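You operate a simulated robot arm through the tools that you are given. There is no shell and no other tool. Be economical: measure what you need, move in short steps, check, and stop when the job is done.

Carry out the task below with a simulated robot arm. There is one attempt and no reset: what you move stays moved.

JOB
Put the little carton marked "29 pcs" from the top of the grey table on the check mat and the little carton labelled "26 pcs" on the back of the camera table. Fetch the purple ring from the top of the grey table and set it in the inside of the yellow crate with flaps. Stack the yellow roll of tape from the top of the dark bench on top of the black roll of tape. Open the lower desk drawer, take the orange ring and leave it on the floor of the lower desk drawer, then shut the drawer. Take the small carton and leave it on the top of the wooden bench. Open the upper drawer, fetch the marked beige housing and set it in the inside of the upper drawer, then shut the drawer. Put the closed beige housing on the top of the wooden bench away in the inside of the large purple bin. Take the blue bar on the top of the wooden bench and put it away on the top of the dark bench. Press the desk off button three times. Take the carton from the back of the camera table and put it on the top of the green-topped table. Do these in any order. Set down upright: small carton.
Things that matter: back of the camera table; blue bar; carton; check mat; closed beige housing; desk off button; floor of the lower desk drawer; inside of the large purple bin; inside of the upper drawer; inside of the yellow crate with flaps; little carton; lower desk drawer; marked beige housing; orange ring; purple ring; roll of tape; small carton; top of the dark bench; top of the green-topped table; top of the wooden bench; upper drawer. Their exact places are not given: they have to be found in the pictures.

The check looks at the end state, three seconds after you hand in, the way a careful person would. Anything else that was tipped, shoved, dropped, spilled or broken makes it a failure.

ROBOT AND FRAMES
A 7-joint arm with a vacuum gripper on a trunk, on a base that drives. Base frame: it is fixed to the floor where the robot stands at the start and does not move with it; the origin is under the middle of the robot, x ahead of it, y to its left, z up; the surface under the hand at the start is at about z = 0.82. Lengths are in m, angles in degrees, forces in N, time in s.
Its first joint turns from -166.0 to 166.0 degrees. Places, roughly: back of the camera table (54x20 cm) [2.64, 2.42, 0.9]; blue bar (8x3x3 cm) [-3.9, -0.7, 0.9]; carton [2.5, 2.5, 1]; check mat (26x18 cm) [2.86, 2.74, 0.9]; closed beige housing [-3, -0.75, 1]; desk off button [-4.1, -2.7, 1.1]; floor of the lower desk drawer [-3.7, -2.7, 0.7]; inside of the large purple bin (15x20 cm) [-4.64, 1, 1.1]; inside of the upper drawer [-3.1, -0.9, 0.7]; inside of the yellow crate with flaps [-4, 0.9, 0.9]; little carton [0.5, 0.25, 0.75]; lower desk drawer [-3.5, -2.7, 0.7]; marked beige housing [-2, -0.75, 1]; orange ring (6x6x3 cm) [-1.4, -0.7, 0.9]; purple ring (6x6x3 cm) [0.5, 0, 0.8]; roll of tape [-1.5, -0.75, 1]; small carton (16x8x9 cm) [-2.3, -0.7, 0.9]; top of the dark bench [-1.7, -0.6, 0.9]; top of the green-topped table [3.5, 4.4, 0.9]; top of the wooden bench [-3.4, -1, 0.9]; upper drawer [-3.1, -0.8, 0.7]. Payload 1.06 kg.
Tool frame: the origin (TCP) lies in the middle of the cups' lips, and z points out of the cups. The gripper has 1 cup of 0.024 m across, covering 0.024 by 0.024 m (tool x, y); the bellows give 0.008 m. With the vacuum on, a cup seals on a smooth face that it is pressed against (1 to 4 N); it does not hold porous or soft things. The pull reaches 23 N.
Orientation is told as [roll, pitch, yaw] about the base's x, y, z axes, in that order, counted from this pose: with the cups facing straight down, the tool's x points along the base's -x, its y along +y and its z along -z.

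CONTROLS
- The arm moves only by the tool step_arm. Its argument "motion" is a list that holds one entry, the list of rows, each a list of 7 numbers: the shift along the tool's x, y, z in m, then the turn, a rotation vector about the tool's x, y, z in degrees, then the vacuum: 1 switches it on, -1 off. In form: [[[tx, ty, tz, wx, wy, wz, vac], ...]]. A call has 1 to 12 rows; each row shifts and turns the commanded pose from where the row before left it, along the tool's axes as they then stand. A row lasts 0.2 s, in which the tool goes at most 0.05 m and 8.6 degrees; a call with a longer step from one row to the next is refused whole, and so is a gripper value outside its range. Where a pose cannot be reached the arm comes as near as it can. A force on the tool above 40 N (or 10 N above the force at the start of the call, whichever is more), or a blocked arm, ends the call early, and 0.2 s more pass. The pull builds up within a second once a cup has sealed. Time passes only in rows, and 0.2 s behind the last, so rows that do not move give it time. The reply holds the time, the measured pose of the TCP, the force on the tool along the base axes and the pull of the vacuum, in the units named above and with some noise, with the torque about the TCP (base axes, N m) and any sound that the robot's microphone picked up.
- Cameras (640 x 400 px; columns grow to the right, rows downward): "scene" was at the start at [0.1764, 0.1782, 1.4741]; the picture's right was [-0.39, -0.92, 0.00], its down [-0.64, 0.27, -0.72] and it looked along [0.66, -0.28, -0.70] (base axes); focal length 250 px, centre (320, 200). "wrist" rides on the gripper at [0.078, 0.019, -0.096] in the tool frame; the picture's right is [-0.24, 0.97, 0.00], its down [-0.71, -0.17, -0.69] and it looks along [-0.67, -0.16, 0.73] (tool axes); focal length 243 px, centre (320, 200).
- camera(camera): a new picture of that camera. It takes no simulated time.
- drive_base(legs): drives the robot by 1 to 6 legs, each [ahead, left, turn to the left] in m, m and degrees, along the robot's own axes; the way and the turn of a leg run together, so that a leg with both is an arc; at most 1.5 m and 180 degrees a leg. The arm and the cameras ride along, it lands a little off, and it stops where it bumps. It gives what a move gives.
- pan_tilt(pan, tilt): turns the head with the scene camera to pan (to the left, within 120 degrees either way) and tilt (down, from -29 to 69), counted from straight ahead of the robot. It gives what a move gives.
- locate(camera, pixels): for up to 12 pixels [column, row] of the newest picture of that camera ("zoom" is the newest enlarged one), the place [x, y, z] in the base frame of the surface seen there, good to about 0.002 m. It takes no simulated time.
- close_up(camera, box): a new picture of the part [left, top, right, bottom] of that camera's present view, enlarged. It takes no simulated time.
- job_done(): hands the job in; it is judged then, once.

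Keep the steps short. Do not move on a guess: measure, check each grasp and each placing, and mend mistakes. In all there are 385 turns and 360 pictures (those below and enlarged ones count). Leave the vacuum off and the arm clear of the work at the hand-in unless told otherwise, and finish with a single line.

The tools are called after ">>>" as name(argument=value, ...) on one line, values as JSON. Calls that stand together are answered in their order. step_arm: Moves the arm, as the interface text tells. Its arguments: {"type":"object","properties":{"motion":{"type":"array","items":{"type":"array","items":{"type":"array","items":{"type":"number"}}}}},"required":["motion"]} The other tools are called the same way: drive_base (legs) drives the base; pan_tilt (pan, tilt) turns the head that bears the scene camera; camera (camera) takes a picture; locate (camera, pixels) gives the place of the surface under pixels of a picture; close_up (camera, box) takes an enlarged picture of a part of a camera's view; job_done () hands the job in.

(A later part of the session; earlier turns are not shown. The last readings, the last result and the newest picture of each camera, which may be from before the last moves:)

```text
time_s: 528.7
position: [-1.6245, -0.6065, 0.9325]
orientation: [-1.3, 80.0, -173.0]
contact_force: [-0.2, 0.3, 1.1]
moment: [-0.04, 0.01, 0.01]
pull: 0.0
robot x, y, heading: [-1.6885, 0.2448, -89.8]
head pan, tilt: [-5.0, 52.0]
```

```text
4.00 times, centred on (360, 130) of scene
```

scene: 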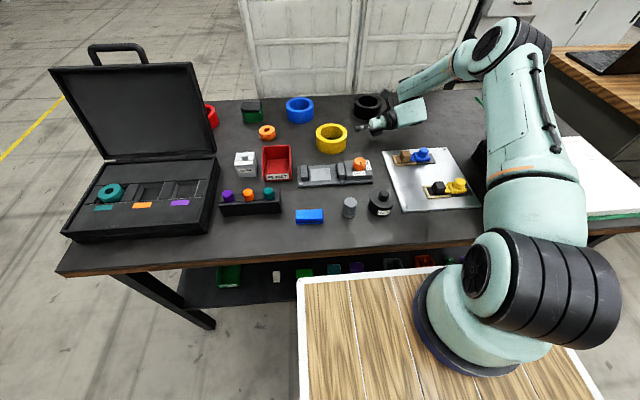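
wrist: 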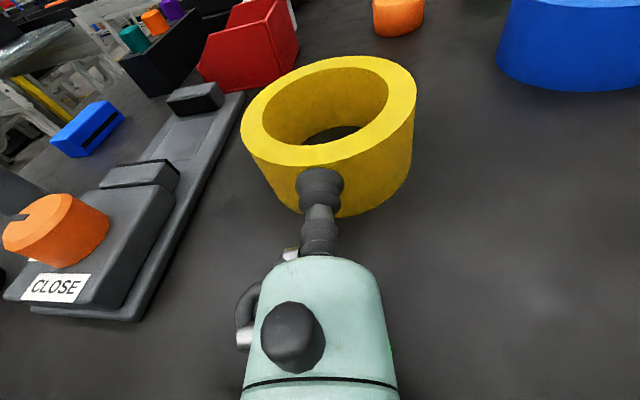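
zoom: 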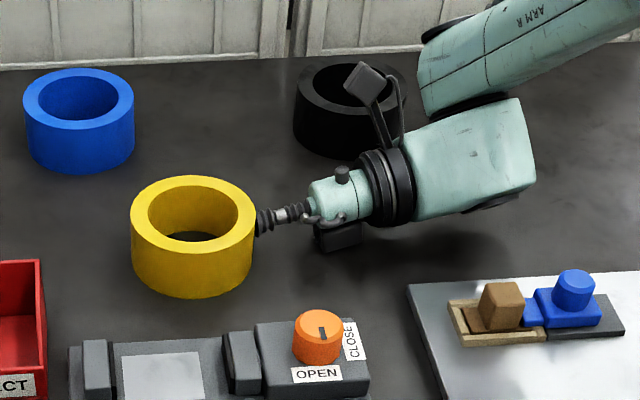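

>>> locate(camera="zoom", pixels=[[135, 222], [250, 220], [192, 180], [190, 290], [192, 250], [250, 250]])

```text
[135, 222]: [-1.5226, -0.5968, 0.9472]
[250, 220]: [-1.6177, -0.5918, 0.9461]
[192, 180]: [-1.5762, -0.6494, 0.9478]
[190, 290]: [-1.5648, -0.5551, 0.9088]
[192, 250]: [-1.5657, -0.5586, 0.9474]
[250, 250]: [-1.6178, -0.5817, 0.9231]
```

The roll slid 11 mm: it's too light to press from the side without a backstop. Check the panel behind the bench as a backstop.

>>> locate(camera="scene", pixels=[[330, 96], [330, 90], [330, 80], [300, 97], [300, 90], [345, 70], [380, 80], [270, 90], [320, 60], [350, 94]])

>>> close_up(camera="scene", box=[230, 0, 470, 150])

```text
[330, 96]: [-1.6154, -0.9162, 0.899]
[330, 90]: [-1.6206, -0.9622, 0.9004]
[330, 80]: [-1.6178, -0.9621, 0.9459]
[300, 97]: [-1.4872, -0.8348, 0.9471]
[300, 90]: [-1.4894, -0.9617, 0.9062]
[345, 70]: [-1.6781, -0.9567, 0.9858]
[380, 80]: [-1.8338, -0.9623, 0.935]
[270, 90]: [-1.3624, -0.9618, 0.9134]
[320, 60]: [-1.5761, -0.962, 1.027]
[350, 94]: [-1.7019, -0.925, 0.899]
```

```text
2.67 times, centred on (350, 75) of scene
```

zoom: 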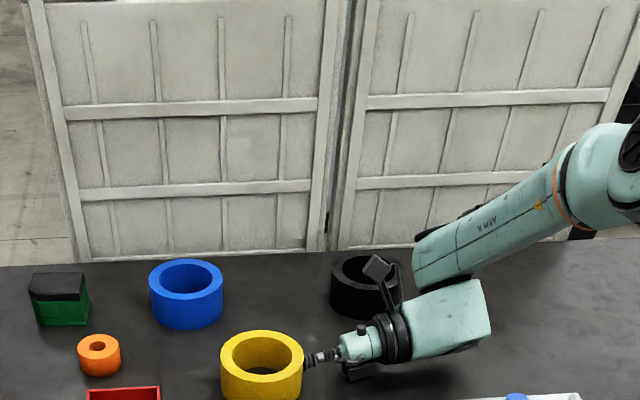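

The panel face at y −0.962 could serve. But first one quick try: back off 2 cm and advance briskly so that the roll's inertia gives the needed 1 N.

>>> step_arm(motion=[[[-0.0035, 0, -0.0197, 0, 0, 0, 1], [0, 0, 0, 0, 0, 0, 1], [0.0068, 0, 0.0387, 0, 0, 0, 1], [0, 0, 0, 0, 0, 0, 1], [0, 0, 0, 0, 0, 0, 1], [0, 0, 0, 0, 0, 0, 1]]])

>>> camera(camera="wrist")

```text
time_s: 530.1
position: [-1.6065, -0.6045, 0.933]
orientation: [-1.3, 80.1, -173.1]
contact_force: [-1.3, 0.1, 0.0]
moment: [-0.03, 0.01, -0.01]
pull: 0.1
robot x, y, heading: [-1.6891, 0.2436, -89.9]
head pan, tilt: [-5.0, 52.0]
```

```text
245 pictures are left
```

wrist: 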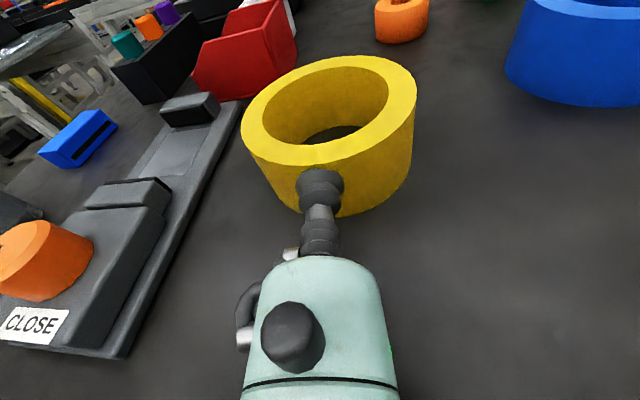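

Still no seal, so use the panel: I'll hook the roll from inside its hole and drag it back to the panel. First retreat, lift, turn the tool upright.

>>> step_arm(motion=[[[-0.0052, 0, -0.0296, 0, 0, 0, -1], [0.0443, 0, -0.0078, 0, 0, 0, -1], [0.0443, 0, -0.0078, 0, 0, 0, -1], [0.0443, 0, -0.0078, 0, 0, 0, -1], [0.0443, 0, -0.0078, 0, 0, 0, -1], [0.0443, 0, -0.0078, 0, 0, 0, -1]]])

>>> step_arm(motion=[[[0, 0, 0, 0, -8.5, 0, -1], [0, 0, 0, 0, -8.5, 0, -1], [0, 0, 0, 0, -8.5, 0, -1], [0, 0, 0, 0, -8.5, 0, -1], [0, 0, 0, 0, -8.5, 0, -1], [0, 0, 0, 0, -8.5, 0, -1], [0, 0, 0, 0, -8.5, 0, -1], [0, 0, 0, 0, -8.5, 0, -1], [0, 0, 0, 0, -8.5, 0, -1], [0, 0, 0, 0, -3.5, 7, -1]]])

>>> drive_base(legs=[[0.06, 0, 0]])

>>> camera(camera="scene")

```text
time_s: 531.5
position: [-1.6336, -0.6115, 1.1583]
orientation: [-1.7, 80.1, -173.5]
contact_force: [-0.3, 0.3, 0.5]
moment: [0.01, 0.01, 0.02]
pull: 0.0
robot x, y, heading: [-1.6905, 0.2459, -90.1]
head pan, tilt: [-5.0, 52.0]
```

```text
time_s: 533.7
position: [-1.6357, -0.6096, 1.1581]
orientation: [-0.4, 0.0, -178.9]
contact_force: [-0.5, 0.1, 0.7]
moment: [0.01, -0.06, -0.02]
pull: 0.1
robot x, y, heading: [-1.6885, 0.2478, -89.9]
head pan, tilt: [-5.0, 52.0]
```

```text
time_s: 534.7
position: [-1.6352, -0.6697, 1.1579]
orientation: [-0.4, 0.0, -178.9]
contact_force: [-0.4, -0.3, 0.0]
moment: [0.0, 0.02, -0.02]
pull: 0.1
robot x, y, heading: [-1.6914, 0.1895, -89.7]
head pan, tilt: [-5.0, 52.0]
```

```text
244 pictures are left
```

scene: 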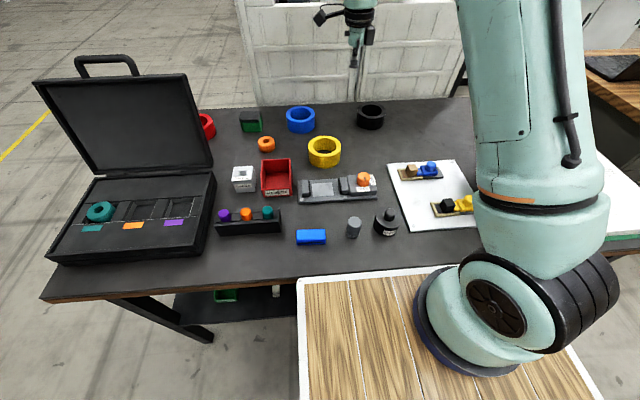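

>>> close_up(camera="scene", box=[230, 80, 410, 200])

```text
3.33 times, centred on (320, 140) of scene
```

zoom: 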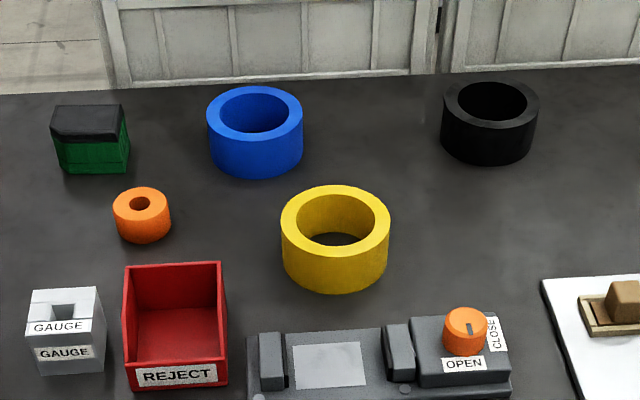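

>>> locate(camera="zoom", pixels=[[284, 225], [387, 222], [335, 188], [335, 258], [210, 115], [300, 115], [255, 88], [255, 140], [444, 110], [536, 110], [490, 83], [490, 130]])

```text
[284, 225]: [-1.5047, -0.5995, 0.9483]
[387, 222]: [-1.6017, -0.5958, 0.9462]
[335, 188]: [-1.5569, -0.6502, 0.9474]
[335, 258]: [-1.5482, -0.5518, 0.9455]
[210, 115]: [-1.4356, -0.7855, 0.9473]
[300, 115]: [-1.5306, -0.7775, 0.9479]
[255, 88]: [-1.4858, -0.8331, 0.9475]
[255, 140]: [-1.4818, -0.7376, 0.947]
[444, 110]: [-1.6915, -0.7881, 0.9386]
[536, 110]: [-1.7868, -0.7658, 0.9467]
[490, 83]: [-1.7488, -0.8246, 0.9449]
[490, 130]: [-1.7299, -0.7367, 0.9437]
```

Yellow centre (−1.553, −0.601), blue (−1.483, −0.785), black (−1.739, −0.785). I turn the tool another 90° so the camera will be on top when pointing at the panel.

>>> step_arm(motion=[[[0, 0, 0, 0, 0, 8.5, -1], [0, 0, 0, 0, 0, 8.5, -1], [0, 0, 0, 0, 0, 8.5, -1], [0, 0, 0, 0, 0, 8.5, -1], [0, 0, 0, 0, 0, 8.5, -1], [0, 0, 0, 0, 0, 8.5, -1], [0, 0, 0, 0, 0, 8.5, -1], [0, 0, 0, 0, 0, 8.5, -1], [0, 0, 0, 0, 0, 8.5, -1], [0, 0, 0, 0, 0, 8.5, -1], [0, 0, 0, 0, 0, 5.5, -1]]])

```text
time_s: 537.1
position: [-1.6366, -0.6693, 1.1586]
orientation: [-0.1, -0.4, 90.5]
contact_force: [0.2, -0.4, -0.6]
moment: [-0.02, -0.04, 0.04]
pull: 0.0
robot x, y, heading: [-1.6921, 0.1858, -90.0]
head pan, tilt: [-5.0, 52.0]
```

Works. Tilt 45° toward the panel, then hover over the yellow roll's hole.

>>> step_arm(motion=[[[0, 0, 0, 0, 8.5, 0, -1], [0, 0, 0, 0, 8.5, 0, -1], [0, 0, 0, 0, 8.5, 0, -1], [0, 0, 0, 0, 8.5, 0, -1], [0, 0, 0, 0, 8.5, 0, -1], [0, 0, 0, 0, 2.9, 0, -1], [-0.018, -0.038, -0.018, 0, 0, 0, -1], [-0.018, -0.038, -0.018, 0, 0, 0, -1], [0, -0.008, 0, 0, 0, 0, -1], [-0.032, 0, 0.032, 0, 0, 0, -1], [-0.032, 0, 0.032, 0, 0, 0, -1], [-0.032, 0, 0.032, 0, 0, 0, -1]]])

>>> camera(camera="wrist")

>>> close_up(camera="scene", box=[210, 40, 430, 200])

```text
time_s: 539.7
position: [-1.5506, -0.6173, 1.0228]
orientation: [0.0, 45.3, 90.8]
contact_force: [0.5, 0.1, 0.3]
moment: [-0.04, 0.02, -0.02]
pull: 0.1
robot x, y, heading: [-1.6927, 0.1827, -89.5]
head pan, tilt: [-5.0, 52.0]
```

```text
242 pictures are left
```

wrist: 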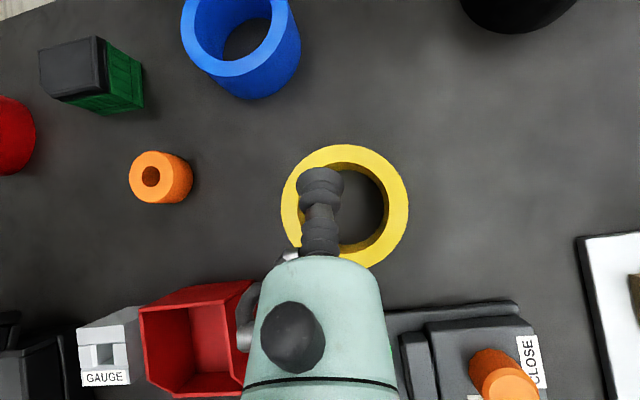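

```text
2.50 times, centred on (320, 120) of scene
```

zoom: 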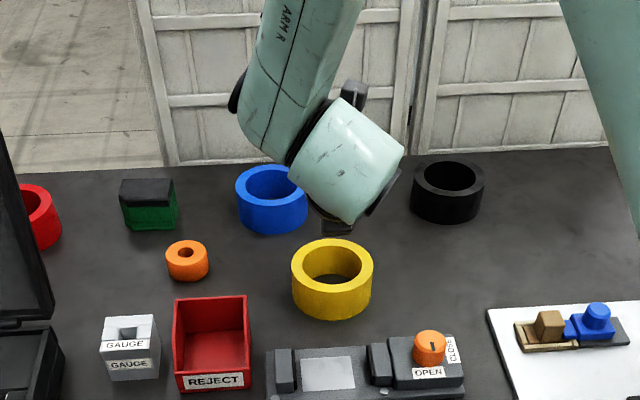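

The small box on the tool would foul the bench in this pose, so I turn the tool by −90° about its own axis (camera to the side).

>>> step_arm(motion=[[[0, 0, 0, 0, 0, -8.5, -1], [0, 0, 0, 0, 0, -8.5, -1], [0, 0, 0, 0, 0, -8.5, -1], [0, 0, 0, 0, 0, -8.5, -1], [0, 0, 0, 0, 0, -8.5, -1], [0, 0, 0, 0, 0, -8.5, -1], [0, 0, 0, 0, 0, -8.5, -1], [0, 0, 0, 0, 0, -8.5, -1], [0, 0, 0, 0, 0, -8.5, -1], [0, 0, 0, 0, 0, -8.5, -1], [0, 0, 0, 0, 0, -5, -1]]])

>>> camera(camera="wrist")

>>> close_up(camera="scene", box=[210, 40, 430, 200])

```text
time_s: 542.1
position: [-1.5515, -0.6185, 1.0224]
orientation: [45.0, 0.0, -179.2]
contact_force: [0.8, -0.7, -0.2]
moment: [-0.02, 0.02, 0.0]
pull: 0.0
robot x, y, heading: [-1.6909, 0.185, -89.8]
head pan, tilt: [-5.0, 52.0]
```

```text
240 pictures are left
```

wrist: 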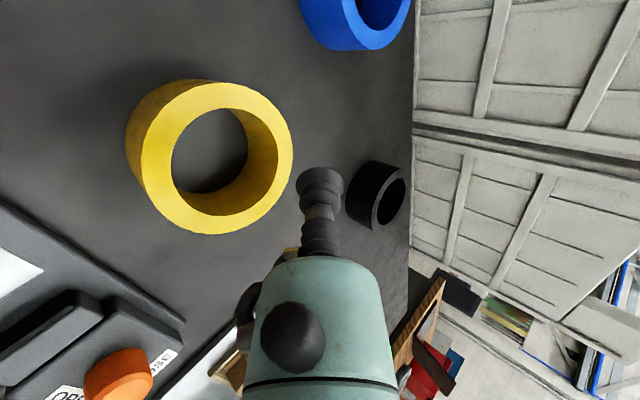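

```text
2.50 times, centred on (320, 120) of scene
```

zoom: 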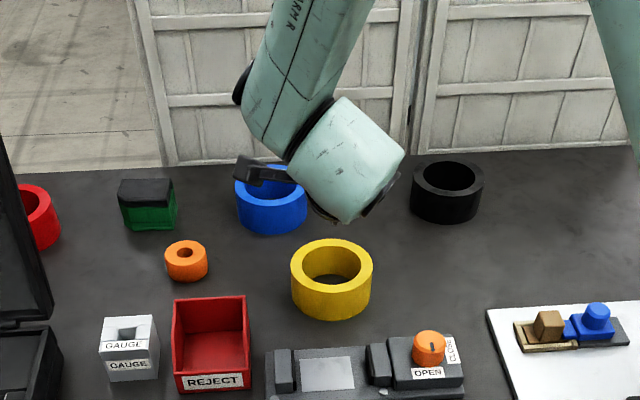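

Now lower the tip into the hole to z≈0.93.

>>> step_arm(motion=[[[0, -0.0318, 0.0318, 0, 0, 0, -1], [0, -0.0225, 0.0225, 0, 0, 0, -1]]])

>>> camera(camera="wrist")

>>> close_up(camera="scene", box=[210, 40, 430, 200])

```text
time_s: 542.7
position: [-1.5498, -0.6175, 0.9478]
orientation: [45.3, 0.2, -179.3]
contact_force: [-2.4, 10.9, 35.6]
moment: [0.42, 0.03, 0.06]
pull: 0.1
robot x, y, heading: [-1.6925, 0.1857, -89.8]
head pan, tilt: [-5.0, 52.0]
```

```text
238 pictures are left
```

wrist: 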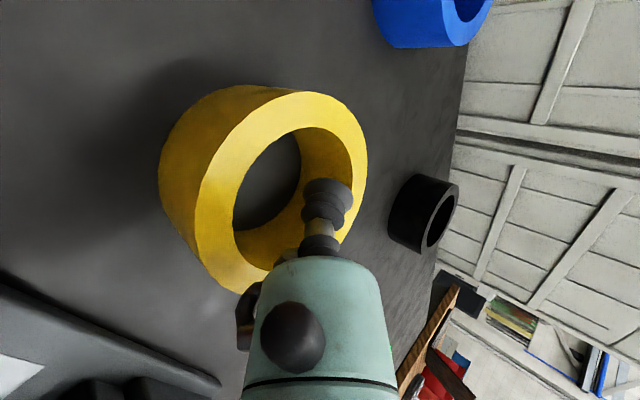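

```text
2.50 times, centred on (320, 120) of scene
```

zoom: 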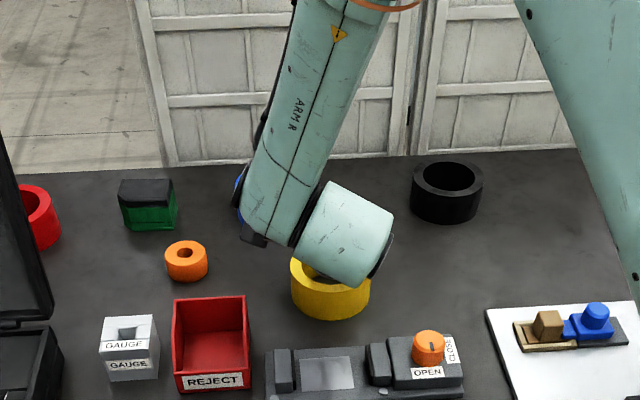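

The tool body touched the roll's rim (36 N). Raise at once and use a steeper 20° tilt.

>>> step_arm(motion=[[[0, 0.0318, -0.0318, 0, 0, 0, -1], [0, 0.02, -0.02, 0, 0, 0, -1], [0, 0, 0, 8.5, 0, 0, -1], [0, 0, 0, 8.5, 0, 0, -1], [0, 0, 0, 8, 0, 0, -1]]])

>>> camera(camera="wrist")

```text
time_s: 543.9
position: [-1.5509, -0.6185, 1.0189]
orientation: [19.9, 0.1, -179.3]
contact_force: [1.1, 0.6, 0.1]
moment: [-0.01, 0.02, -0.01]
pull: 0.1
robot x, y, heading: [-1.6911, 0.184, -89.8]
head pan, tilt: [-5.0, 52.0]
```

```text
236 pictures are left
```

wrist: 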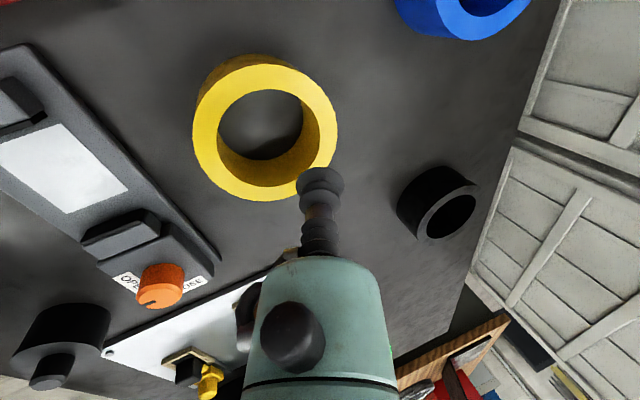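

>>> locate(camera="wrist", pixels=[[197, 140], [334, 130], [255, 72], [275, 196], [240, 63], [318, 160]])

```text
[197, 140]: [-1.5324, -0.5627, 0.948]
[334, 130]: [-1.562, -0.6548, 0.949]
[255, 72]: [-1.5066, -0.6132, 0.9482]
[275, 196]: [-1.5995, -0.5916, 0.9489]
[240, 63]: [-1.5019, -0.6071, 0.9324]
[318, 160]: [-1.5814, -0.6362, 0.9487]
```

Roll unchanged at (−1.552, −0.605). Lower the 20°-tilted tip into the hole.

>>> step_arm(motion=[[[0, -0.0094, -0.0034, 0, 0, 0, -1], [0, -0.0166, 0.0456, 0, 0, 0, -1], [0, -0.012, 0.033, 0, 0, 0, -1], [0, -0.0041, 0.0113, 0, 0, 0, -1], [0, 0, 0, 0, 0, 0, -1]]])

>>> camera(camera="wrist")

```text
time_s: 544.7
position: [-1.5511, -0.6136, 0.9426]
orientation: [20.7, 0.2, -179.4]
contact_force: [-1.1, -1.2, 9.0]
moment: [0.16, 0.0, 0.06]
pull: 0.1
robot x, y, heading: [-1.686, 0.1856, -89.8]
head pan, tilt: [-5.0, 52.0]
stopped in row 4: the force on the tool passed its limit at 59 N (the readings are from after the stop); the commanded pose is now the measured one
```

```text
235 pictures are left
```

wrist: 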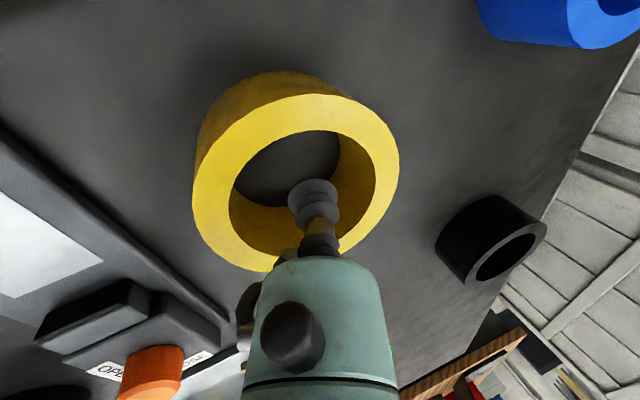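

Both contacts came right at the rim height with the tip over the hole, so the hole behaves as closed. Then a vertical press at the roll's centre may seal, as it did for the ring. Raise and go vertical.

>>> step_arm(motion=[[[0, 0.0137, -0.0376, 0, 0, 0, -1], [0, 0.01, -0.03, 0, 0, 0, -1], [0, 0, 0, 8.5, 0, 0, -1], [0, 0, 0, 8.5, 0, 0, -1], [0, 0, 0, 3.5, 0, 0, -1]]])

>>> camera(camera="wrist")

>>> camera(camera="scene")

```text
time_s: 545.9
position: [-1.5506, -0.6124, 1.0139]
orientation: [-0.1, 0.2, -179.3]
contact_force: [0.6, 0.2, 0.3]
moment: [-0.03, -0.02, 0.01]
pull: 0.0
robot x, y, heading: [-1.6921, 0.187, -89.8]
head pan, tilt: [-5.0, 52.0]
```

```text
234 pictures are left
```

wrist: 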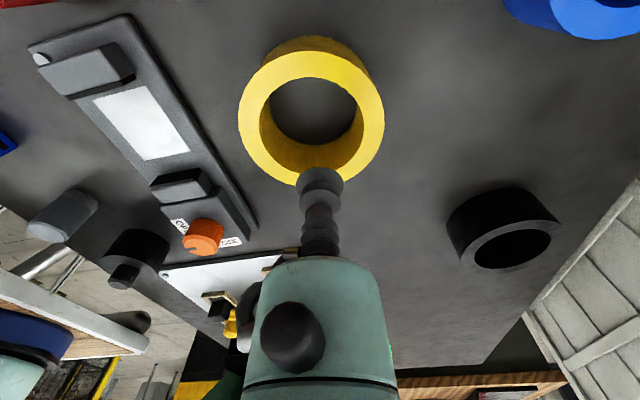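

```text
233 pictures are left
```

scene: 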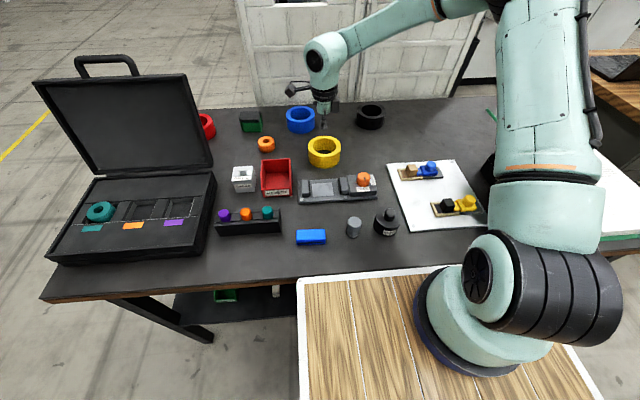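

>>> locate(camera="wrist", pixels=[[242, 125], [382, 120], [308, 55], [300, 180], [262, 170], [360, 165]])

```text
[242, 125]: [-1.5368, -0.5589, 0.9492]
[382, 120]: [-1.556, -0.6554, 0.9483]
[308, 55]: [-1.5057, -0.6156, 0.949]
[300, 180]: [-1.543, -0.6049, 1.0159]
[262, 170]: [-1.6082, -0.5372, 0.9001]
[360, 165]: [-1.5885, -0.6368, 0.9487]
```

Centre (−1.553, −0.606). Press vertically there with vacuum.

>>> step_arm(motion=[[[-0.0024, -0.0068, 0.02, 0, 0, 0, 1], [0, 0, 0.035, 0, 0, 0, 1], [0, 0, 0.007, 0, 0, 0, 1], [0, 0, 0.004, 0, 0, 0, 1], [0, 0, 0.002, 0, 0, 0, 1], [0, 0, 0, 0, 0, 0, 1], [0, 0, 0, 0, 0, 0, 1], [0, 0, 0, 0, 0, 0, 1], [0, 0, 0, 0, 0, 0, 1]]])

>>> camera(camera="wrist")

```text
time_s: 547.9
position: [-1.5527, -0.6065, 0.9444]
orientation: [-0.1, 0.2, -179.5]
contact_force: [-2.8, -0.7, 6.3]
moment: [-0.02, 0.03, 0.02]
pull: 22.9
robot x, y, heading: [-1.6915, 0.1847, -89.5]
head pan, tilt: [-5.0, 52.0]
```

```text
232 pictures are left
```

wrist: 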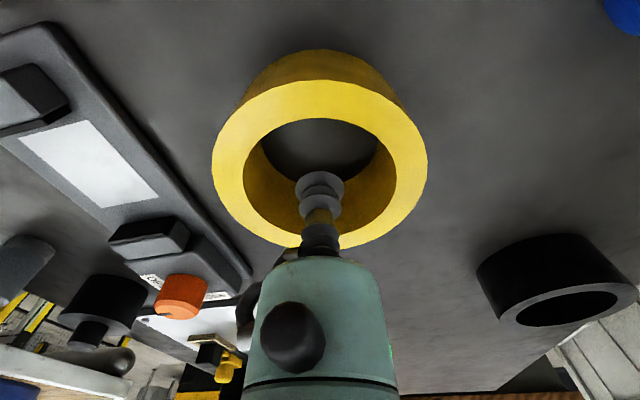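

Sealed at the centre. Lift 0.12 and carry over the black roll at (−1.739, −0.785).

>>> step_arm(motion=[[[0, 0, -0.02, 0, 0, 0, 1], [0, 0, -0.045, 0, 0, 0, 1], [0, 0, -0.045, 0, 0, 0, 1], [-0.034, 0.033, 0, 0, 0, 0, 1], [-0.034, 0.033, 0, 0, 0, 0, 1], [-0.034, 0.033, 0, 0, 0, 0, 1], [-0.034, 0.033, 0, 0, 0, 0, 1], [-0.034, 0.033, 0, 0, 0, 0, 1], [-0.016, 0.014, 0, 0, 0, 0, 1]]])

>>> close_up(camera="scene", box=[300, 50, 460, 170])

```text
time_s: 549.9
position: [-1.7383, -0.7836, 1.0541]
orientation: [0.0, 0.0, -179.4]
contact_force: [0.2, 0.8, -1.7]
moment: [0.0, 0.02, 0.03]
pull: 22.7
robot x, y, heading: [-1.6919, 0.1873, -89.7]
head pan, tilt: [-5.0, 52.0]
```

```text
3.33 times, centred on (380, 110) of scene
```

zoom: 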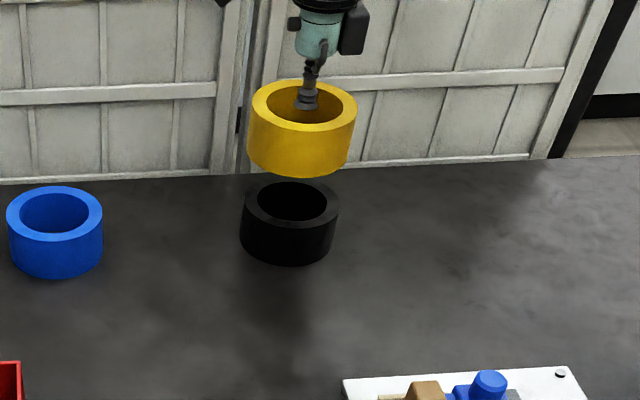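

>>> locate(camera="zoom", pixels=[[245, 205], [335, 203], [290, 222], [290, 245], [250, 100], [354, 100], [303, 127], [303, 165], [265, 255], [318, 255]])

```text
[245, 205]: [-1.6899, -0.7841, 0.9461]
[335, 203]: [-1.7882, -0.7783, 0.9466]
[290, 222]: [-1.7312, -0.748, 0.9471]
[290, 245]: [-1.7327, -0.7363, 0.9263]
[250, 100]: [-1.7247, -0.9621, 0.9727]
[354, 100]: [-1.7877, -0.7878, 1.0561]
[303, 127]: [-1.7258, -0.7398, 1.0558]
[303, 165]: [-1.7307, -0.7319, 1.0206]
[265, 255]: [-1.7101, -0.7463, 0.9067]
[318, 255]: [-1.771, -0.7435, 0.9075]
```

Aligned within ~1 mm. Lower to contact (TCP ≈0.993).

>>> step_arm(motion=[[[-0.0007, 0.001, 0.03, 0, 0, 0, 1], [0, 0, 0.022, 0, 0, 0, 1], [0, 0, 0.006, 0, 0, 0, 1], [0, 0, 0.002, 0, 0, 0, 1], [0, 0, 0, 0, 0, 0, 1]]])

>>> close_up(camera="scene", box=[300, 50, 460, 170])

```text
time_s: 551.1
position: [-1.737, -0.7871, 0.9945]
orientation: [0.0, 0.2, -179.3]
contact_force: [-0.7, -0.1, -1.5]
moment: [-0.02, 0.02, 0.01]
pull: 23.0
robot x, y, heading: [-1.6883, 0.1877, -89.7]
head pan, tilt: [-5.0, 52.0]
```

```text
3.33 times, centred on (380, 110) of scene
```

zoom: 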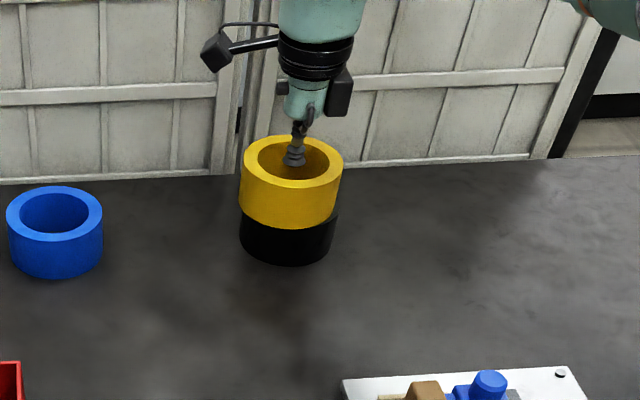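

Aligned. Touch down in tiny steps.

>>> step_arm(motion=[[[0, 0, 0.002, 0, 0, 0, 1], [0, 0, 0.0015, 0, 0, 0, 1], [0, 0, 0, 0, 0, 0, 1]]])

```text
time_s: 551.9
position: [-1.7379, -0.786, 0.9921]
orientation: [0.1, 0.2, -179.5]
contact_force: [0.7, -5.4, 17.8]
moment: [0.03, 0.05, -0.01]
pull: 23.1
robot x, y, heading: [-1.6936, 0.1862, -89.9]
head pan, tilt: [-5.0, 52.0]
```

Contact. Release, rise, and check the stack.

>>> step_arm(motion=[[[0, 0, -0.0015, 0, 0, 0, -1], [0, 0, 0, 0, 0, 0, -1], [0, 0, 0, 0, 0, 0, -1], [0, 0, 0, 0, 0, 0, -1], [0, 0, -0.01, 0, 0, 0, -1], [0, 0, -0.03, 0, 0, 0, -1], [0, 0, -0.045, 0, 0, 0, -1], [0, 0, -0.045, 0, 0, 0, -1], [0, 0, -0.045, 0, 0, 0, -1], [0.03, -0.03, 0, 0, 0, 0, -1], [0.03, -0.03, 0, 0, 0, 0, -1]]])

>>> camera(camera="scene")

>>> close_up(camera="scene", box=[230, 70, 430, 210])

```text
time_s: 554.3
position: [-1.6798, -0.7248, 1.1717]
orientation: [0.0, 0.2, -179.5]
contact_force: [-0.4, -0.2, 0.6]
moment: [0.02, -0.01, 0.04]
pull: 0.0
robot x, y, heading: [-1.6939, 0.1821, -90.0]
head pan, tilt: [-5.0, 52.0]
```

```text
229 pictures are left
```

scene: 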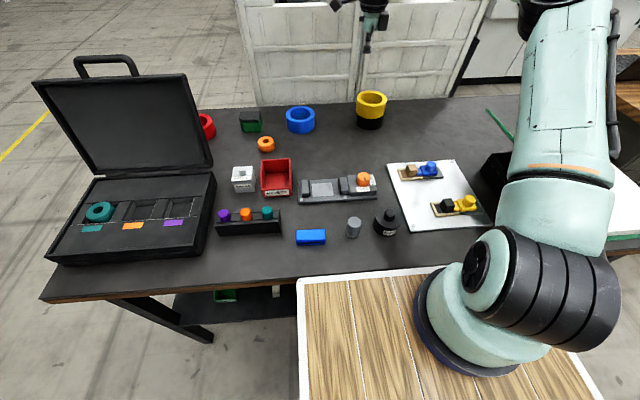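

```text
2.86 times, centred on (330, 140) of scene
```

zoom: 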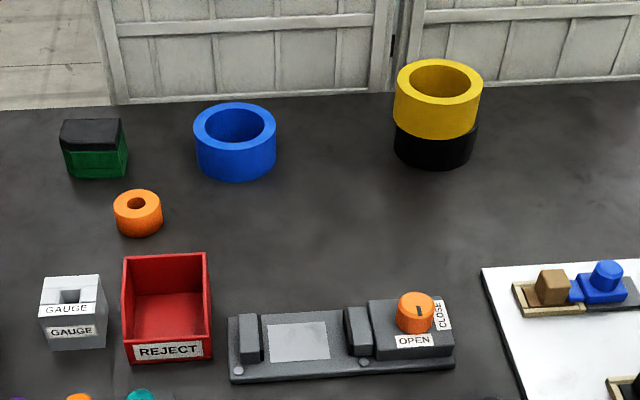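

Yellow is neatly on black. Next: open the lower desk drawer. Retract the arm, and drive round the bench's east end to the desk corridor.

>>> step_arm(motion=[[[0, -0.048, 0, 0, 0, -8.5, -1], [0.006, -0.047, 0, 0, 0, -8.5, -1], [0.014, -0.045, 0, 0, 0, -8.5, -1], [0.02, -0.043, 0, 0, 0, -8.5, -1], [0.027, -0.039, 0, 0, 0, -8.5, -1], [0.032, -0.035, 0, 0, 0, -8.5, -1], [0.037, -0.03, 0, 0, 0, -8.5, -1], [0, 0, 0, 0, 0, -8.5, -1], [0, 0, 0, 0, 0, -8.5, -1], [0, 0, 0, 0, 0, -8.5, -1], [0, 0, 0, 0, 0, -5, -1]]])

>>> drive_base(legs=[[-0.25, 0, 0], [0, 1.35, 0], [1.1, 0, 0], [1.05, 0, 0]])

>>> pan_tilt(pan=-70, tilt=25)

>>> camera(camera="scene")

```text
time_s: 556.7
position: [-1.6836, -0.3932, 1.1666]
orientation: [0.2, -0.1, -89.3]
contact_force: [0.6, -0.8, -0.1]
moment: [-0.01, 0.01, 0.0]
pull: 0.0
robot x, y, heading: [-1.6946, 0.1855, -89.8]
head pan, tilt: [-5.0, 52.0]
```

```text
time_s: 575.2
position: [-0.3176, -2.2934, 1.1674]
orientation: [0.0, 0.0, -89.2]
contact_force: [-0.6, -0.7, 1.0]
moment: [-0.04, 0.01, 0.0]
pull: 0.1
robot x, y, heading: [-0.3241, -1.7114, -89.6]
head pan, tilt: [-5.0, 52.0]
```

```text
time_s: 576.5
position: [-0.3172, -2.2919, 1.167]
orientation: [0.2, 0.0, -89.3]
contact_force: [0.0, 0.3, -0.1]
moment: [0.0, -0.02, -0.02]
pull: 0.0
robot x, y, heading: [-0.3257, -1.7139, -89.8]
head pan, tilt: [-70.0, 25.0]
```

```text
227 pictures are left
```

scene: 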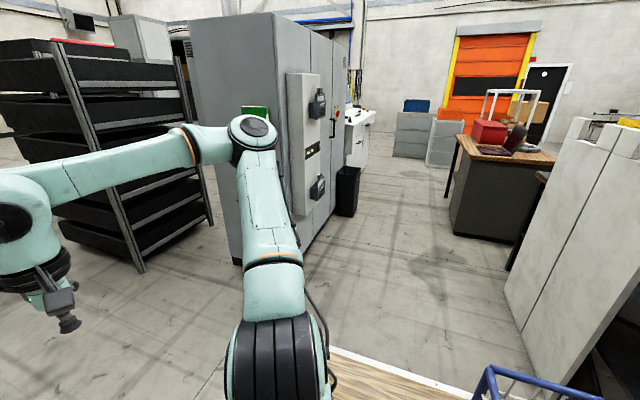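

>>> locate(camera="scene", pixels=[[236, 262], [305, 255], [340, 210], [508, 290], [450, 232], [370, 150], [395, 160], [300, 180], [440, 190]])

>>> drive_base(legs=[[0, 0, -90], [1.2, 0, 0]])

>>> pan_tilt(pan=20, tilt=25)

>>> camera(camera="scene")

```text
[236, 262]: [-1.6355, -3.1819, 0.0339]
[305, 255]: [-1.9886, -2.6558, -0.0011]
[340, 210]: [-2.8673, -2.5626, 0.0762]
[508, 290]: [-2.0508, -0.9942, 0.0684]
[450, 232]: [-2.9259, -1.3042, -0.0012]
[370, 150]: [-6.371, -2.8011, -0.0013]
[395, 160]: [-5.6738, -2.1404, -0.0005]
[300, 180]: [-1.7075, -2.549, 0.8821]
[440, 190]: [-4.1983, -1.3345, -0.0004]
```

```text
time_s: 586.5
position: [-2.1184, -1.7488, 1.1677]
orientation: [0.2, 0.0, -178.7]
contact_force: [-0.1, 0.6, -0.1]
moment: [0.0, -0.01, 0.0]
pull: 0.1
robot x, y, heading: [-1.538, -1.735, -179.2]
head pan, tilt: [-70.0, 25.0]
```

```text
time_s: 588.1
position: [-2.1182, -1.749, 1.1669]
orientation: [0.3, -0.1, -178.8]
contact_force: [0.5, 0.7, 0.5]
moment: [0.03, 0.0, -0.02]
pull: 0.1
robot x, y, heading: [-1.5398, -1.7336, -178.9]
head pan, tilt: [20.0, 25.0]
```

```text
226 pictures are left
```

scene: 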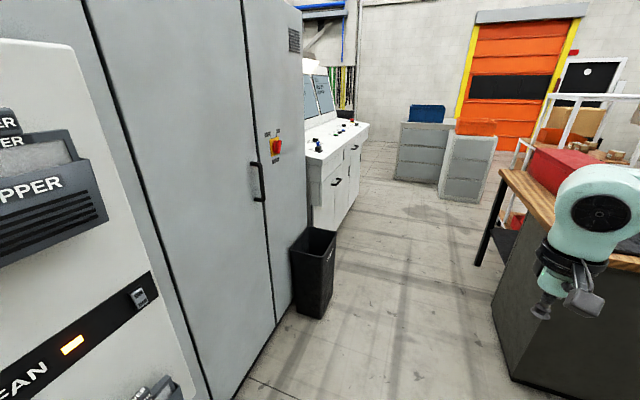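

Corridor is clear. Drive ahead to x≈−3.45 and turn to face the desk.

>>> drive_base(legs=[[1.0, 0.06, 0], [0.9, 0.06, 0], [0, 0, 89]])

>>> pan_tilt(pan=0, tilt=35)

>>> camera(camera="scene")

```text
time_s: 601.5
position: [-3.4357, -2.4326, 1.167]
orientation: [0.2, 0.0, -89.3]
contact_force: [0.1, -0.6, 0.0]
moment: [-0.02, 0.0, 0.01]
pull: 0.1
robot x, y, heading: [-3.4459, -1.851, -89.8]
head pan, tilt: [20.0, 25.0]
```

```text
time_s: 602.4
position: [-3.4352, -2.4329, 1.1676]
orientation: [0.2, -0.1, -89.3]
contact_force: [0.4, -0.7, 0.2]
moment: [0.02, 0.05, -0.01]
pull: 0.1
robot x, y, heading: [-3.4419, -1.853, -89.7]
head pan, tilt: [0.0, 35.0]
```

```text
225 pictures are left
```

scene: 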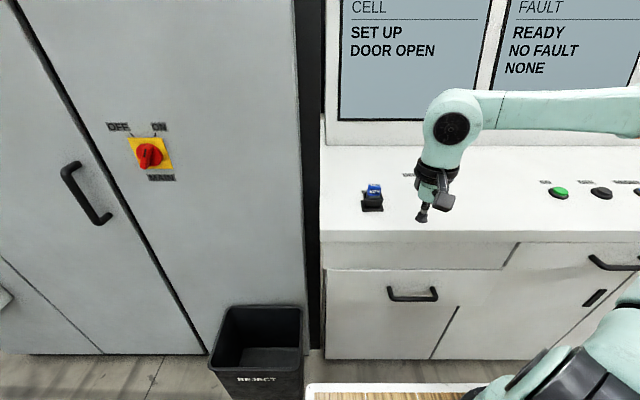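

Pan right to see the buttons and drawers.

>>> pan_tilt(pan=-40, tilt=35)

>>> camera(camera="scene")

```text
time_s: 603.4
position: [-3.435, -2.4335, 1.168]
orientation: [0.1, -0.2, -89.3]
contact_force: [0.8, -0.3, 0.5]
moment: [0.02, -0.01, -0.03]
pull: 0.1
robot x, y, heading: [-3.4421, -1.8546, -89.8]
head pan, tilt: [-40.0, 35.0]
```

```text
224 pictures are left
```

scene: 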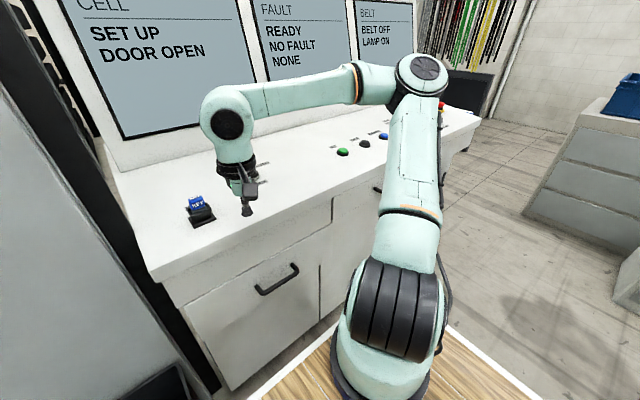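

>>> close_up(camera="scene", box=[140, 120, 480, 370])

>>> locate(camera="scene", pixels=[[277, 282], [220, 340], [300, 330], [240, 260], [200, 215], [343, 151], [364, 143], [384, 136], [440, 105], [160, 280], [270, 240], [300, 200]])

```text
1.60 times, centred on (310, 245) of scene
```

zoom: 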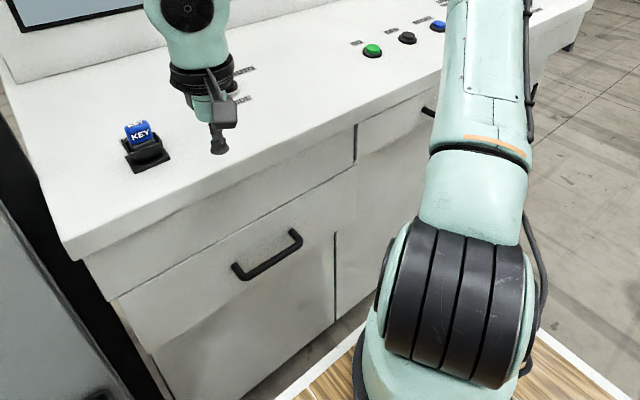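

```text
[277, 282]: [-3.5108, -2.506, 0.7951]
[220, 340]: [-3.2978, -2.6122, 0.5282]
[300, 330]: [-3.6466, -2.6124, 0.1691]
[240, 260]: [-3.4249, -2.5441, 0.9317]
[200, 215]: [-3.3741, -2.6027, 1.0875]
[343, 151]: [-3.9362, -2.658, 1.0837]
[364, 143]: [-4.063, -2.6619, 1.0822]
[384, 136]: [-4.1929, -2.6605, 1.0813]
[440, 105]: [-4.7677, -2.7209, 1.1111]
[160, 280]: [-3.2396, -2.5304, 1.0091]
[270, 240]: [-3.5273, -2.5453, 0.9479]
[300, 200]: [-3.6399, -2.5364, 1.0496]
```

Move 0.5 right to see the buttons and labels closely.

>>> drive_base(legs=[[0, -0.5, 0]])

>>> pan_tilt(pan=0, tilt=35)

>>> camera(camera="scene")

>>> close_up(camera="scene", box=[260, 140, 440, 250])

```text
time_s: 606.4
position: [-3.9361, -2.4359, 1.1687]
orientation: [0.2, -0.1, -89.4]
contact_force: [0.1, -1.4, 0.3]
moment: [0.0, 0.01, 0.0]
pull: 0.2
robot x, y, heading: [-3.9434, -1.8579, -89.9]
head pan, tilt: [-40.0, 35.0]
```

```text
time_s: 607.5
position: [-3.938, -2.436, 1.1678]
orientation: [0.3, -0.1, -89.2]
contact_force: [0.2, -0.1, 0.2]
moment: [0.0, -0.02, 0.01]
pull: 0.0
robot x, y, heading: [-3.9452, -1.8536, -89.6]
head pan, tilt: [0.0, 35.0]
```

```text
222 pictures are left
```

scene: 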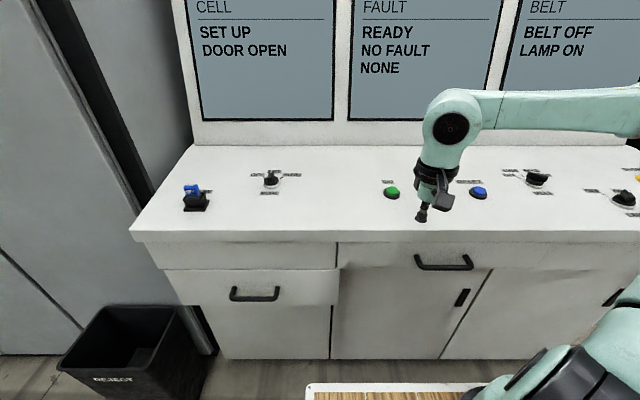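

```text
3.56 times, centred on (350, 195) of scene
```

zoom: 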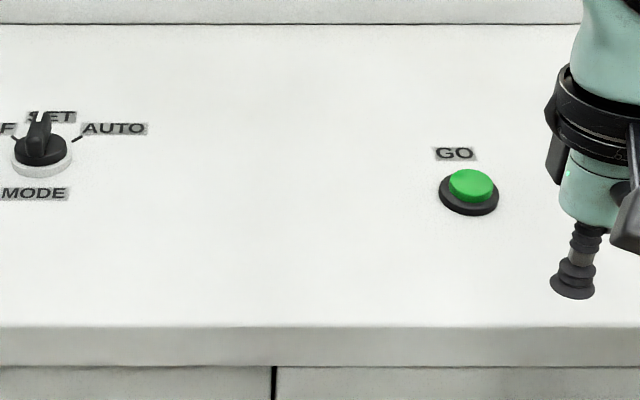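

Green reads GO, blue RESET; the black one is hidden by the gripper. Shift the tool aside to read its label.

>>> step_arm(motion=[[[0, 0.048, 0, 0, 0, 0, -1], [0, 0.048, 0, 0, 0, 0, -1], [0, 0.048, 0, 0, 0, 0, -1], [0, 0.048, 0, 0, 0, 0, -1]]])

>>> camera(camera="scene")

>>> close_up(camera="scene", box=[380, 160, 500, 220])

```text
time_s: 608.5
position: [-3.744, -2.4321, 1.1676]
orientation: [0.2, -0.1, -89.4]
contact_force: [0.2, -0.1, 0.2]
moment: [-0.02, -0.01, 0.0]
pull: 0.0
robot x, y, heading: [-3.9423, -1.852, -89.8]
head pan, tilt: [0.0, 35.0]
```

```text
220 pictures are left
```

scene: 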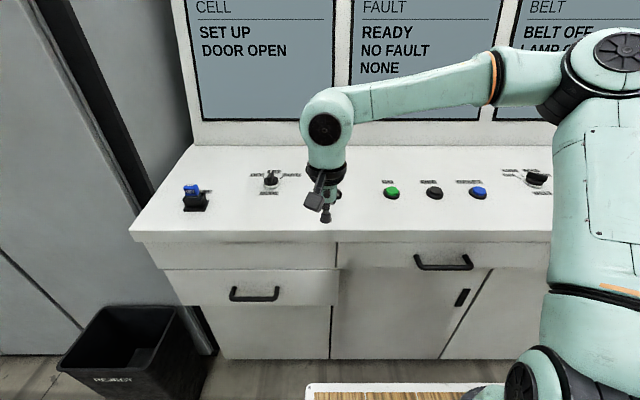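

```text
5.33 times, centred on (440, 190) of scene
```

zoom: 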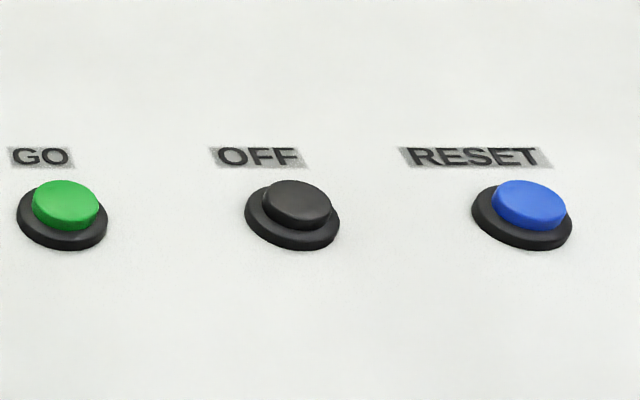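

>>> locate(camera="zoom", pixels=[[297, 203], [270, 200], [325, 208], [295, 240], [300, 185], [180, 220], [297, 290], [310, 120]])

>>> locate(camera="scene", pixels=[[255, 297], [200, 300], [310, 300], [255, 275], [250, 255], [443, 265], [250, 340], [338, 290], [175, 270]])

```text
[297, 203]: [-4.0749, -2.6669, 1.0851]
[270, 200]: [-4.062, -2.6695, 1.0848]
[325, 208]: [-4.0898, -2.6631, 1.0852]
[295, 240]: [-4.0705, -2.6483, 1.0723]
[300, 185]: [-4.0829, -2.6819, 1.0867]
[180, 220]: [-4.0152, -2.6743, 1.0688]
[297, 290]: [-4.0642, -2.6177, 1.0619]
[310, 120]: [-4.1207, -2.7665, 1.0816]
```

```text
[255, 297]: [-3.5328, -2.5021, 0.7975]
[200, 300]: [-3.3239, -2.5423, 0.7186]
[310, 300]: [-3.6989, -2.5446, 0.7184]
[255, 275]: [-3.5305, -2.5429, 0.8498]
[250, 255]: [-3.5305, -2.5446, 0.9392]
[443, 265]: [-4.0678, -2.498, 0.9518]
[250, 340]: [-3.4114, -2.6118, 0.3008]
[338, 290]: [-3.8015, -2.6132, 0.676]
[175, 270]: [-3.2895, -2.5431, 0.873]
```

OFF button top at (−4.075, −2.667, 1.085). Move the tool above it, vacuum off.

>>> step_arm(motion=[[[-0.0257, -0.0371, 0, 0, 0, 0, -1], [-0.0257, -0.0371, 0, 0, 0, 0, -1], [-0.0257, -0.0371, 0, 0, 0, 0, -1], [-0.0257, -0.0371, 0, 0, 0, 0, -1], [-0.0257, -0.0371, 0, 0, 0, 0, -1], [-0.0257, -0.0371, 0, 0, 0, 0, -1], [-0.0257, -0.0371, 0, 0, 0, 0, -1], [-0.0257, -0.0371, 0, 0, 0, 0, -1], [-0.0259, -0.0367, 0, 0, 0, 0, -1], [0, 0, 0.045, 0, 0, 0, -1], [0, 0, 0.02, 0, 0, 0, -1]]])

>>> camera(camera="wrist")

>>> close_up(camera="scene", box=[380, 140, 500, 220])

```text
time_s: 610.9
position: [-4.0755, -2.6673, 1.1024]
orientation: [0.1, -0.1, -89.4]
contact_force: [-0.6, -0.6, 0.5]
moment: [-0.02, 0.0, -0.01]
pull: 0.1
robot x, y, heading: [-3.9463, -1.8571, -90.1]
head pan, tilt: [0.0, 35.0]
```

```text
218 pictures are left
```

wrist: 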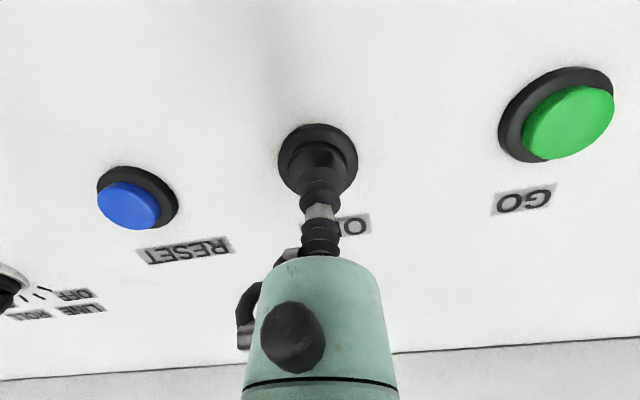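

```text
5.00 times, centred on (440, 180) of scene
```

zoom: 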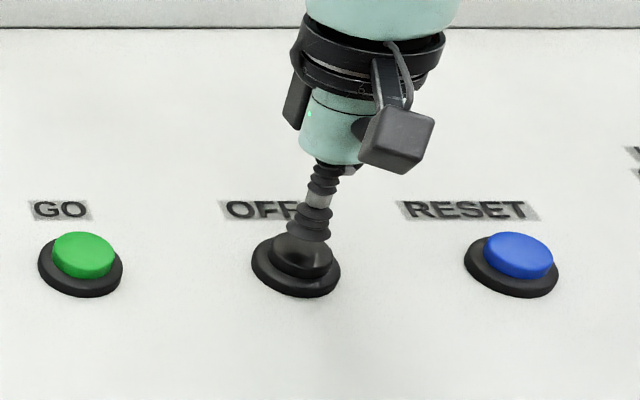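

Aligned over OFF. First press: go down in small steps and watch force and sound.

>>> step_arm(motion=[[[0, 0, 0.014, 0, 0, 0, -1], [0, 0, 0.005, 0, 0, 0, -1], [0, 0, 0.003, 0, 0, 0, -1], [0, 0, 0.002, 0, 0, 0, -1]]])

```text
time_s: 611.9
position: [-4.0748, -2.6676, 1.0785]
orientation: [0.2, -0.2, -89.3]
contact_force: [-0.1, 1.1, 2.8]
moment: [-0.02, 0.0, 0.0]
pull: 0.1
robot x, y, heading: [-3.9441, -1.855, -89.6]
head pan, tilt: [0.0, 35.0]
heard: click
```

One click heard. Release fully (2 cm up) and wait.

>>> step_arm(motion=[[[0, 0, -0.01, 0, 0, 0, -1], [0, 0, -0.014, 0, 0, 0, -1], [0, 0, 0, 0, 0, 0, -1], [0, 0, 0, 0, 0, 0, -1]]])

>>> camera(camera="scene")

```text
time_s: 612.9
position: [-4.0749, -2.6686, 1.1029]
orientation: [0.2, 0.0, -89.3]
contact_force: [-0.3, -0.1, 0.8]
moment: [0.01, -0.03, 0.03]
pull: 0.1
robot x, y, heading: [-3.9447, -1.8566, -89.9]
head pan, tilt: [0.0, 35.0]
```

```text
216 pictures are left
```

scene: 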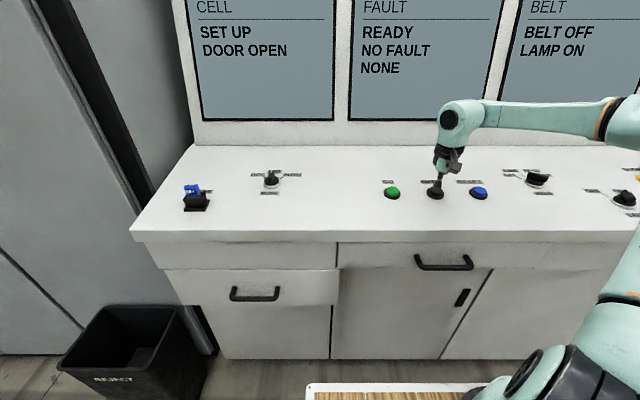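

Second press, then release.

>>> step_arm(motion=[[[0, 0, 0.014, 0, 0, 0, -1], [0, 0, 0.005, 0, 0, 0, -1], [0, 0, 0.003, 0, 0, 0, -1], [0, 0, 0.002, 0, 0, 0, -1]]])

>>> step_arm(motion=[[[0, 0, -0.01, 0, 0, 0, -1], [0, 0, -0.014, 0, 0, 0, -1], [0, 0, 0, 0, 0, 0, -1], [0, 0, 0, 0, 0, 0, -1]]])

```text
time_s: 613.9
position: [-4.0742, -2.668, 1.0784]
orientation: [0.1, -0.2, -89.4]
contact_force: [-0.4, 1.6, 1.9]
moment: [-0.03, 0.0, -0.02]
pull: 0.0
robot x, y, heading: [-3.9456, -1.854, -89.8]
head pan, tilt: [0.0, 35.0]
heard: click
```

```text
time_s: 614.9
position: [-4.0748, -2.6688, 1.1029]
orientation: [0.2, 0.0, -89.4]
contact_force: [-0.7, -0.3, -0.4]
moment: [-0.02, -0.02, 0.02]
pull: 0.2
robot x, y, heading: [-3.9409, -1.8541, -89.8]
head pan, tilt: [0.0, 35.0]
```

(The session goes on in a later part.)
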